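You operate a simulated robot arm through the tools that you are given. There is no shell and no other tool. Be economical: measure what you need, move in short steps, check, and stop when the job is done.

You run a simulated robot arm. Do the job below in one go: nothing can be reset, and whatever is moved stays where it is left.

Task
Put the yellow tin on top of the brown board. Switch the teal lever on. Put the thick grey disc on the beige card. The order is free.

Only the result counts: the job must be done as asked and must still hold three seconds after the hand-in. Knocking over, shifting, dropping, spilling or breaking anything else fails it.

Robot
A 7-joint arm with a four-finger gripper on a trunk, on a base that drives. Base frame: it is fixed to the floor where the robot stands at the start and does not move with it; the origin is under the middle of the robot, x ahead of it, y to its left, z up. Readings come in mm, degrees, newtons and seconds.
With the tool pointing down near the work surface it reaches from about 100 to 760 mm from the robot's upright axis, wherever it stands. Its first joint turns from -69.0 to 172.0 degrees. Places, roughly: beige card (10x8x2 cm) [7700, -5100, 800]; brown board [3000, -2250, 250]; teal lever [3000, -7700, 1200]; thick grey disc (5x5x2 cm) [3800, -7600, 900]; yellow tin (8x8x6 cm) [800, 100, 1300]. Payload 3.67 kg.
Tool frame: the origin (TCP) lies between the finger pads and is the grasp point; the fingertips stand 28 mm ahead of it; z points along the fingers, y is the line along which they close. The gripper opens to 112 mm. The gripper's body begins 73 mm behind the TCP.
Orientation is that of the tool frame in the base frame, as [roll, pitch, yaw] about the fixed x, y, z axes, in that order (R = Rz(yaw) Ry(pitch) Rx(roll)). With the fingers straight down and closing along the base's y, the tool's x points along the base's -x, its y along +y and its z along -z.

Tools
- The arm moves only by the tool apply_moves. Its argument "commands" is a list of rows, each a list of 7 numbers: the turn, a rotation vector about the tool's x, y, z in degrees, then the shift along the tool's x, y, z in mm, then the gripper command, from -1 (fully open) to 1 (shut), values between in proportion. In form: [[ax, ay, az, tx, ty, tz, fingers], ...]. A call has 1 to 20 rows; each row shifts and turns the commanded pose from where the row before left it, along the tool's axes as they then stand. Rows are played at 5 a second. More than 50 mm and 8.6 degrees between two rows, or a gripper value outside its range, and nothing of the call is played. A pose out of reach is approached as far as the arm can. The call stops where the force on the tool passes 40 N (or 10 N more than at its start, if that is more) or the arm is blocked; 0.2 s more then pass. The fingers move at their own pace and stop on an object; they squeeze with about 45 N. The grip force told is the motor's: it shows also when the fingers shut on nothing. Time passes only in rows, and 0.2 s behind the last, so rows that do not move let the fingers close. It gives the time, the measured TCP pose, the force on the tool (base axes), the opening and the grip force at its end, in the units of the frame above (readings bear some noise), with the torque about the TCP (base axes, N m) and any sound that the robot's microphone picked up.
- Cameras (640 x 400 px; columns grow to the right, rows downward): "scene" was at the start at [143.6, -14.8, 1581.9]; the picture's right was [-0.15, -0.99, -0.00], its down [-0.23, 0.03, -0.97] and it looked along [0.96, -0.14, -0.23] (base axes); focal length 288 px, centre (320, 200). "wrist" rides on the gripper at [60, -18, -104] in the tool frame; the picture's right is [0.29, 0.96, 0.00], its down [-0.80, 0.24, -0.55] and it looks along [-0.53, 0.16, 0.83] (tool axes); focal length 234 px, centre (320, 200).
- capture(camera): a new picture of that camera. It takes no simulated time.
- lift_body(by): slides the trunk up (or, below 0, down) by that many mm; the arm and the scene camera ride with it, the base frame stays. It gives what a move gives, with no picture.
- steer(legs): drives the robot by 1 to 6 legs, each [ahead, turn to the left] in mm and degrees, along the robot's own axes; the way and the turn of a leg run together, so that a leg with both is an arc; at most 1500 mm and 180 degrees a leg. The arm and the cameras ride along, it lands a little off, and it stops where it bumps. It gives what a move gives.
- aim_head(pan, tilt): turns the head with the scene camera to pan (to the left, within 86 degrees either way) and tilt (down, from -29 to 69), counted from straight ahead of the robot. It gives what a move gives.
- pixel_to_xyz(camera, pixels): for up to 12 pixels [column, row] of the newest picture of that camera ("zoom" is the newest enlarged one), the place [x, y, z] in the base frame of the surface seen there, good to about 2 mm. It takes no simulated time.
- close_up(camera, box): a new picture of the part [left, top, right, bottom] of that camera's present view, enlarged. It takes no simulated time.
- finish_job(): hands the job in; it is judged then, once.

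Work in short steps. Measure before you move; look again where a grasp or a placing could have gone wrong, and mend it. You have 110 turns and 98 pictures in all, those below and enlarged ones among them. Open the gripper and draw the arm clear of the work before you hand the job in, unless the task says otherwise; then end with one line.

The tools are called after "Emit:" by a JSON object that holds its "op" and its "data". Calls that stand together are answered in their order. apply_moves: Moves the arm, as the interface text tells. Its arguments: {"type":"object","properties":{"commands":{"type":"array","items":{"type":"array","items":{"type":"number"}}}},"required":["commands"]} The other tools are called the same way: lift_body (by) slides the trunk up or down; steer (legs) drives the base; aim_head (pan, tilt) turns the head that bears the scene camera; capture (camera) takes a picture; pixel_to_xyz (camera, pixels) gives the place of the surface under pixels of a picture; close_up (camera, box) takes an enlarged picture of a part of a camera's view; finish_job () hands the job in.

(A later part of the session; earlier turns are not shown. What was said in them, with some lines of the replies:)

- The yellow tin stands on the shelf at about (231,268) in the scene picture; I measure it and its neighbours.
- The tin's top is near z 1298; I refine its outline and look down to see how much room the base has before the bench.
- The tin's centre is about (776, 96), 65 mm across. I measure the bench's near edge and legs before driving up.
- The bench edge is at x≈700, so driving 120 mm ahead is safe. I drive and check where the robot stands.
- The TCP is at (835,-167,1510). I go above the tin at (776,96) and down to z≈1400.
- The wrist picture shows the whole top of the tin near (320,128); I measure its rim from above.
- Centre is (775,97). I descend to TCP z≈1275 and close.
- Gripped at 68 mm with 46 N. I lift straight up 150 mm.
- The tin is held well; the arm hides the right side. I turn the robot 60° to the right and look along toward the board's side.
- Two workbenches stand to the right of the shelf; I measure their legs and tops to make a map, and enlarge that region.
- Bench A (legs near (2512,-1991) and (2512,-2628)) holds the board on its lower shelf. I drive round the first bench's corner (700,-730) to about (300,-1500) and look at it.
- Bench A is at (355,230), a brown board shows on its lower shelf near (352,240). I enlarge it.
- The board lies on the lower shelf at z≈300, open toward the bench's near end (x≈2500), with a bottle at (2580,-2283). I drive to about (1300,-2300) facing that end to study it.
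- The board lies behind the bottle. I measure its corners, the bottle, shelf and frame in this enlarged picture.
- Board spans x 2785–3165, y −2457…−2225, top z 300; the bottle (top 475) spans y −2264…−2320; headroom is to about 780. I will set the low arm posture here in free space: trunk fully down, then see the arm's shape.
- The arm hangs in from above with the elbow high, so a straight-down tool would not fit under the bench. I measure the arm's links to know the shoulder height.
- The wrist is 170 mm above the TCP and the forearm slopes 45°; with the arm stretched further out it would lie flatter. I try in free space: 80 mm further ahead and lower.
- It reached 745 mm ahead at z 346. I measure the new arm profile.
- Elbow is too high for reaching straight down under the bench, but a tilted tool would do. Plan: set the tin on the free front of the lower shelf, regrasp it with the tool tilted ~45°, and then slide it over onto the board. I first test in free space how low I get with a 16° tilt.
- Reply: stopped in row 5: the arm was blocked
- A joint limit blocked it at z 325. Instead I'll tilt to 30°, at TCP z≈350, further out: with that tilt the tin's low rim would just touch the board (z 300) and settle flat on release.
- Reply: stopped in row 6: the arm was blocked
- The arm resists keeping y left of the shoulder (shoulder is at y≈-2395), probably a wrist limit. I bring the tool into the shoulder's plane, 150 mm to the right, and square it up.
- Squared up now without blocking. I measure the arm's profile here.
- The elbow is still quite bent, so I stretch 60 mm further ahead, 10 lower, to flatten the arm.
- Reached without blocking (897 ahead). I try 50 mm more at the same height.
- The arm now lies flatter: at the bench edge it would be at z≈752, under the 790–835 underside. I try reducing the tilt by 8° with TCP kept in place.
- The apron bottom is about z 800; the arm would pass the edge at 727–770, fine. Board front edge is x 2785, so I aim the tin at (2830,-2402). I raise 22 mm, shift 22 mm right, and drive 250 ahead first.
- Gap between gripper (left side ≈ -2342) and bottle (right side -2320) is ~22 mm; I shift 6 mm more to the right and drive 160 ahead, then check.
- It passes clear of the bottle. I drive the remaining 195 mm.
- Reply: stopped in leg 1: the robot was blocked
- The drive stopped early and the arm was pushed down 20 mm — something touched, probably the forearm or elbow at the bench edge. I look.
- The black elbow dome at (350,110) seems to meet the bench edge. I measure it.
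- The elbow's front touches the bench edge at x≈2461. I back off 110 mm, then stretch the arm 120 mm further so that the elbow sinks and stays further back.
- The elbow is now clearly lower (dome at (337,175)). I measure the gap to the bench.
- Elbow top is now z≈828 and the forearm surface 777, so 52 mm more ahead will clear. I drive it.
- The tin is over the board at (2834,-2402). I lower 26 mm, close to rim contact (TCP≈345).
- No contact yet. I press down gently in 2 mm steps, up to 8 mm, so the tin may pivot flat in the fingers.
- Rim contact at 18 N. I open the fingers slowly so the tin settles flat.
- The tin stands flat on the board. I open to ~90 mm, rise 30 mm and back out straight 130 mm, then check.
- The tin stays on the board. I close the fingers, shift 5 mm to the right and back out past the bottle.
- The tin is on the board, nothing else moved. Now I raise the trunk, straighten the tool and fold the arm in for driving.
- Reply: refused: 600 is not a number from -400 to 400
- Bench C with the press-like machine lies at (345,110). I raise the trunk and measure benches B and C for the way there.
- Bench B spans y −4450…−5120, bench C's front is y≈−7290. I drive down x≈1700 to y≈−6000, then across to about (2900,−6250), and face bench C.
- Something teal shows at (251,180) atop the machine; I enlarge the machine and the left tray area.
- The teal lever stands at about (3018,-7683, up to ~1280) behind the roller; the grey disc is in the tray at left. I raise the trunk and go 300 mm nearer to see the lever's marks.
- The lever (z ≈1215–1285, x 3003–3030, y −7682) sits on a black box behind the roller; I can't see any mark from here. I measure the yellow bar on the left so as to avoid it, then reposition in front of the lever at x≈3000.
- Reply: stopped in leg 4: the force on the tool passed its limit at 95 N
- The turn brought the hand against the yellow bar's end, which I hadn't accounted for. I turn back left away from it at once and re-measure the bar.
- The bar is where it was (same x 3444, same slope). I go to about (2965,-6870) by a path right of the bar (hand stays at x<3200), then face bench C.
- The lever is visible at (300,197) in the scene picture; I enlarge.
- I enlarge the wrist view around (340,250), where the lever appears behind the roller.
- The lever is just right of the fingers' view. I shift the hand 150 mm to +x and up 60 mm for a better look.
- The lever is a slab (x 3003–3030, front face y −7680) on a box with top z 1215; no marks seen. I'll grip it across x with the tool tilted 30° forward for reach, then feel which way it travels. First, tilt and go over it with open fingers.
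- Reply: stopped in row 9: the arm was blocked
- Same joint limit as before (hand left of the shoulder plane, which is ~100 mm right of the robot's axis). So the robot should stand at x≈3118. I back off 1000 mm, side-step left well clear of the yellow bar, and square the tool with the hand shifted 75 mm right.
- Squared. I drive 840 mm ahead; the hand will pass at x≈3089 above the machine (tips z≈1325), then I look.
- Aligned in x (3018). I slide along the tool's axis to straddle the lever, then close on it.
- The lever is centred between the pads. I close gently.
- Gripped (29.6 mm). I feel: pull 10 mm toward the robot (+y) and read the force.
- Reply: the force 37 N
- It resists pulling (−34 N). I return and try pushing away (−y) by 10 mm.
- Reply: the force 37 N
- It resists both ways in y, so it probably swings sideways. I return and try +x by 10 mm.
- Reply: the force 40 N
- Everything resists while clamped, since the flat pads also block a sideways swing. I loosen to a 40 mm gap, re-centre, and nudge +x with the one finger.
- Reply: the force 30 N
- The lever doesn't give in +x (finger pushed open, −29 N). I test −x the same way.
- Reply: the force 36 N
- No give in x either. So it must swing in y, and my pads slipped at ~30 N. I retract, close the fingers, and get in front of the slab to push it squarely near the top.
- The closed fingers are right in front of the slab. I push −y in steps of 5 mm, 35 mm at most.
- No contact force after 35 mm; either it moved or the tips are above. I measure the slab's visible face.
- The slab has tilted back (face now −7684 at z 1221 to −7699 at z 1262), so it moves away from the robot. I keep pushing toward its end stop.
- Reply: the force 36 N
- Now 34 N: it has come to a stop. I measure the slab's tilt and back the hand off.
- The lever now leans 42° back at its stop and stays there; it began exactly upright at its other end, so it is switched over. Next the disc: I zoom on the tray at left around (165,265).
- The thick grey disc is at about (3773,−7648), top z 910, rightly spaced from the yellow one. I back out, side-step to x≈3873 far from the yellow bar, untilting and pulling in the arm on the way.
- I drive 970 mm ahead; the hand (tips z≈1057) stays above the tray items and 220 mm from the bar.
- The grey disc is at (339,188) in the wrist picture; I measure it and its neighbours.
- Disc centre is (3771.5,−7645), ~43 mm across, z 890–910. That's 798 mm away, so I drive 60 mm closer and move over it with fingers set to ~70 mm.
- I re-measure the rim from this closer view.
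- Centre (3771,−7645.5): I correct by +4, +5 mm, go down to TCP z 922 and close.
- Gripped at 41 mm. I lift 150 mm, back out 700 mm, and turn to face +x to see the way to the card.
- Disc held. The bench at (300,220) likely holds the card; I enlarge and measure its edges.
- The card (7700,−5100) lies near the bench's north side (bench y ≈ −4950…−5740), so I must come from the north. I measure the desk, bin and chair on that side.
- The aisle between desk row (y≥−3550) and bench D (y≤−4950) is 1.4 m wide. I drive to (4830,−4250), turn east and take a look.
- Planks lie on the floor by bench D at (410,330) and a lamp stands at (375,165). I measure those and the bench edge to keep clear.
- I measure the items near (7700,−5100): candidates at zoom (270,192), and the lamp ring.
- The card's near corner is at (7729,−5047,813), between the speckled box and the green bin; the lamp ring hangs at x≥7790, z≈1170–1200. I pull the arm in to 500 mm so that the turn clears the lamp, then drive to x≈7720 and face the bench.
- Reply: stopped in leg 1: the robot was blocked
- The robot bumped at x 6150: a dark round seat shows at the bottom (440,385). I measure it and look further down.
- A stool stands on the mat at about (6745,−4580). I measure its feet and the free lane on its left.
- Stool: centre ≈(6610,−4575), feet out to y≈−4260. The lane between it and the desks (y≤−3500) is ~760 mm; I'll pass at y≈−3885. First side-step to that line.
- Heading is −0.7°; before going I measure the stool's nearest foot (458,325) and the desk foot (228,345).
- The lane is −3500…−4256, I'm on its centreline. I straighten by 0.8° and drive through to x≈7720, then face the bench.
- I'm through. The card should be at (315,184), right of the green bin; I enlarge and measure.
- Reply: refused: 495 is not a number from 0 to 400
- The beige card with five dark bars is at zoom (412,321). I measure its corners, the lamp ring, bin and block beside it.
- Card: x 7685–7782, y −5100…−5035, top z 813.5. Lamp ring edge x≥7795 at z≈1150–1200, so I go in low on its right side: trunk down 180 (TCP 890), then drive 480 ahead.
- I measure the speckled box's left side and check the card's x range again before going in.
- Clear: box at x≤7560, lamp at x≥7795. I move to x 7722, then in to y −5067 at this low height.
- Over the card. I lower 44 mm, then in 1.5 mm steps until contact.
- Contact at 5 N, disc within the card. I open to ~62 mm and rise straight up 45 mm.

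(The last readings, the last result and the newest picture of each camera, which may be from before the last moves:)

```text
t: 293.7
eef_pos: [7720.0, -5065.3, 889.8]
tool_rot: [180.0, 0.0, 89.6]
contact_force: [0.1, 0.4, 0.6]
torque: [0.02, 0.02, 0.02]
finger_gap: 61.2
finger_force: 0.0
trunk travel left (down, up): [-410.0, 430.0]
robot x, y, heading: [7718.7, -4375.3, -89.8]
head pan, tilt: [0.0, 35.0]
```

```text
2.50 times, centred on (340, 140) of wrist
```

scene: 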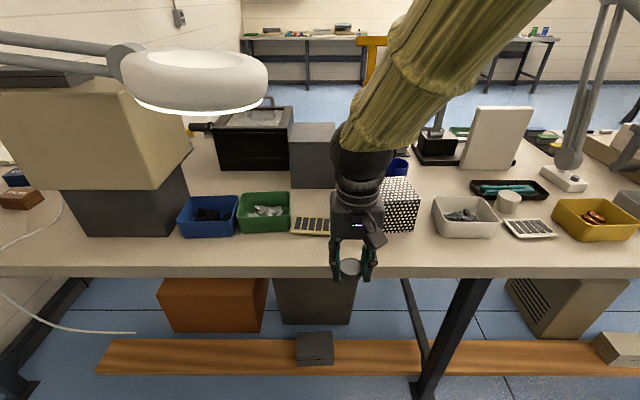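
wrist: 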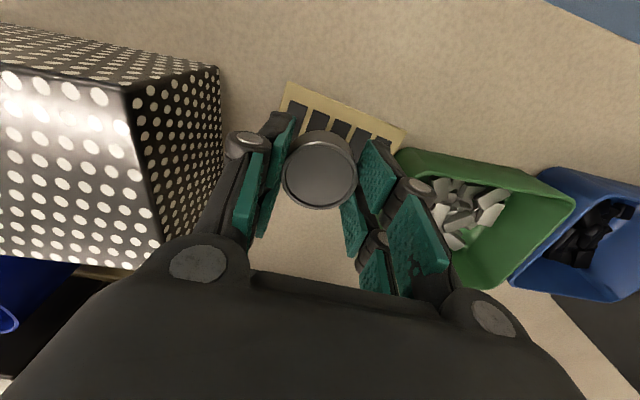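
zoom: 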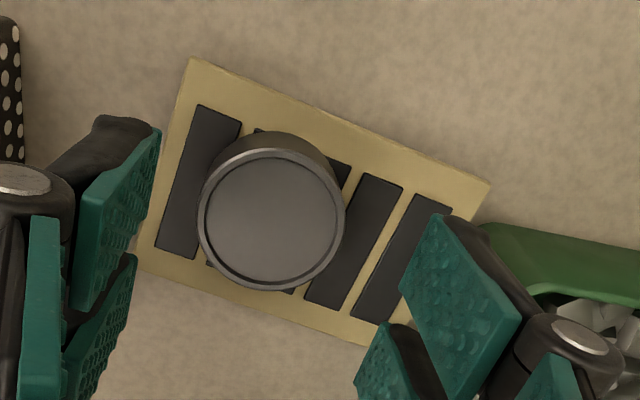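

The disc lies on the card. I draw the hand back out along the same low path and open it fully.

Emit:
{"op": "apply_moves", "data": {"commands": [[0, 0, 0, 39, 0, 0, -0.1], [0, 0, 0, 39, 0, 0, -0.1], [0, 0, 0, 39, 0, 0, -0.1], [0, 0, 0, 39, 0, 0, -0.1], [0, 0, 0, 37, 0, 0, -0.1], [0, 0, 0, 0, 0, 0, -1], [0, 0, 0, 0, 0, 0, -1]]}}

Emit:
{"op": "steer", "data": {"legs": [[-200, 0]]}}

Emit:
{"op": "close_up", "data": {"camera": "scene", "box": [220, 100, 420, 260]}}

```text
t: 295.3
eef_pos: [7721.8, -4872.2, 890.8]
tool_rot: [-179.9, 0.0, 89.6]
contact_force: [-0.4, -0.8, -0.3]
torque: [0.0, 0.01, -0.01]
finger_gap: 112.4
finger_force: 0.0
trunk travel left (down, up): [-410.0, 430.0]
robot x, y, heading: [7710.3, -4373.5, -90.1]
head pan, tilt: [0.0, 35.0]
```

```text
t: 296.9
eef_pos: [7721.7, -4673.2, 890.9]
tool_rot: [-180.0, 0.0, 89.7]
contact_force: [0.0, -0.5, -0.1]
torque: [-0.04, 0.01, 0.01]
finger_gap: 111.9
finger_force: 0.0
trunk travel left (down, up): [-410.0, 430.0]
robot x, y, heading: [7712.3, -4171.7, -90.0]
head pan, tilt: [0.0, 35.0]
```

```text
2.50 times, centred on (320, 180) of scene
```

zoom: 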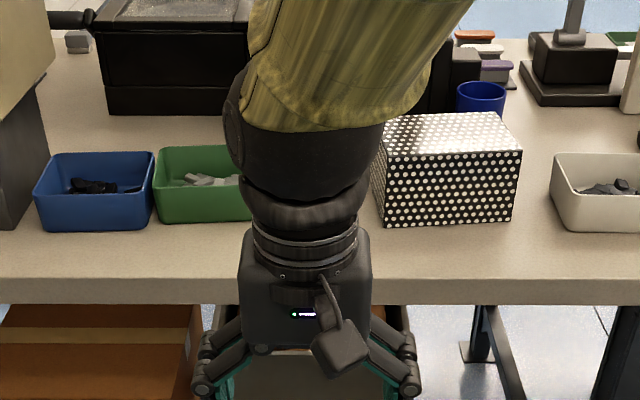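

The hand is clear, the fingers are open, and the last wrist view showed the disc on the card with its neighbours in place. I hand in.

Emit:
{"op": "finish_job", "data": {}}

```text
The job is handed in.
```

I handed the job in with the tin on the board, the disc on the card and the lever pushed over to its far stop. The lever has no visible on/off marks, so "on" is inferred: it started upright and I pushed it away until it stopped. On the way the hand hit the yellow bar on the lever's machine (95 N; it measured about where it was before, within 5 mm), and the base bumped something near the stool by the card's bench. I could not tell whether the stool shifted.
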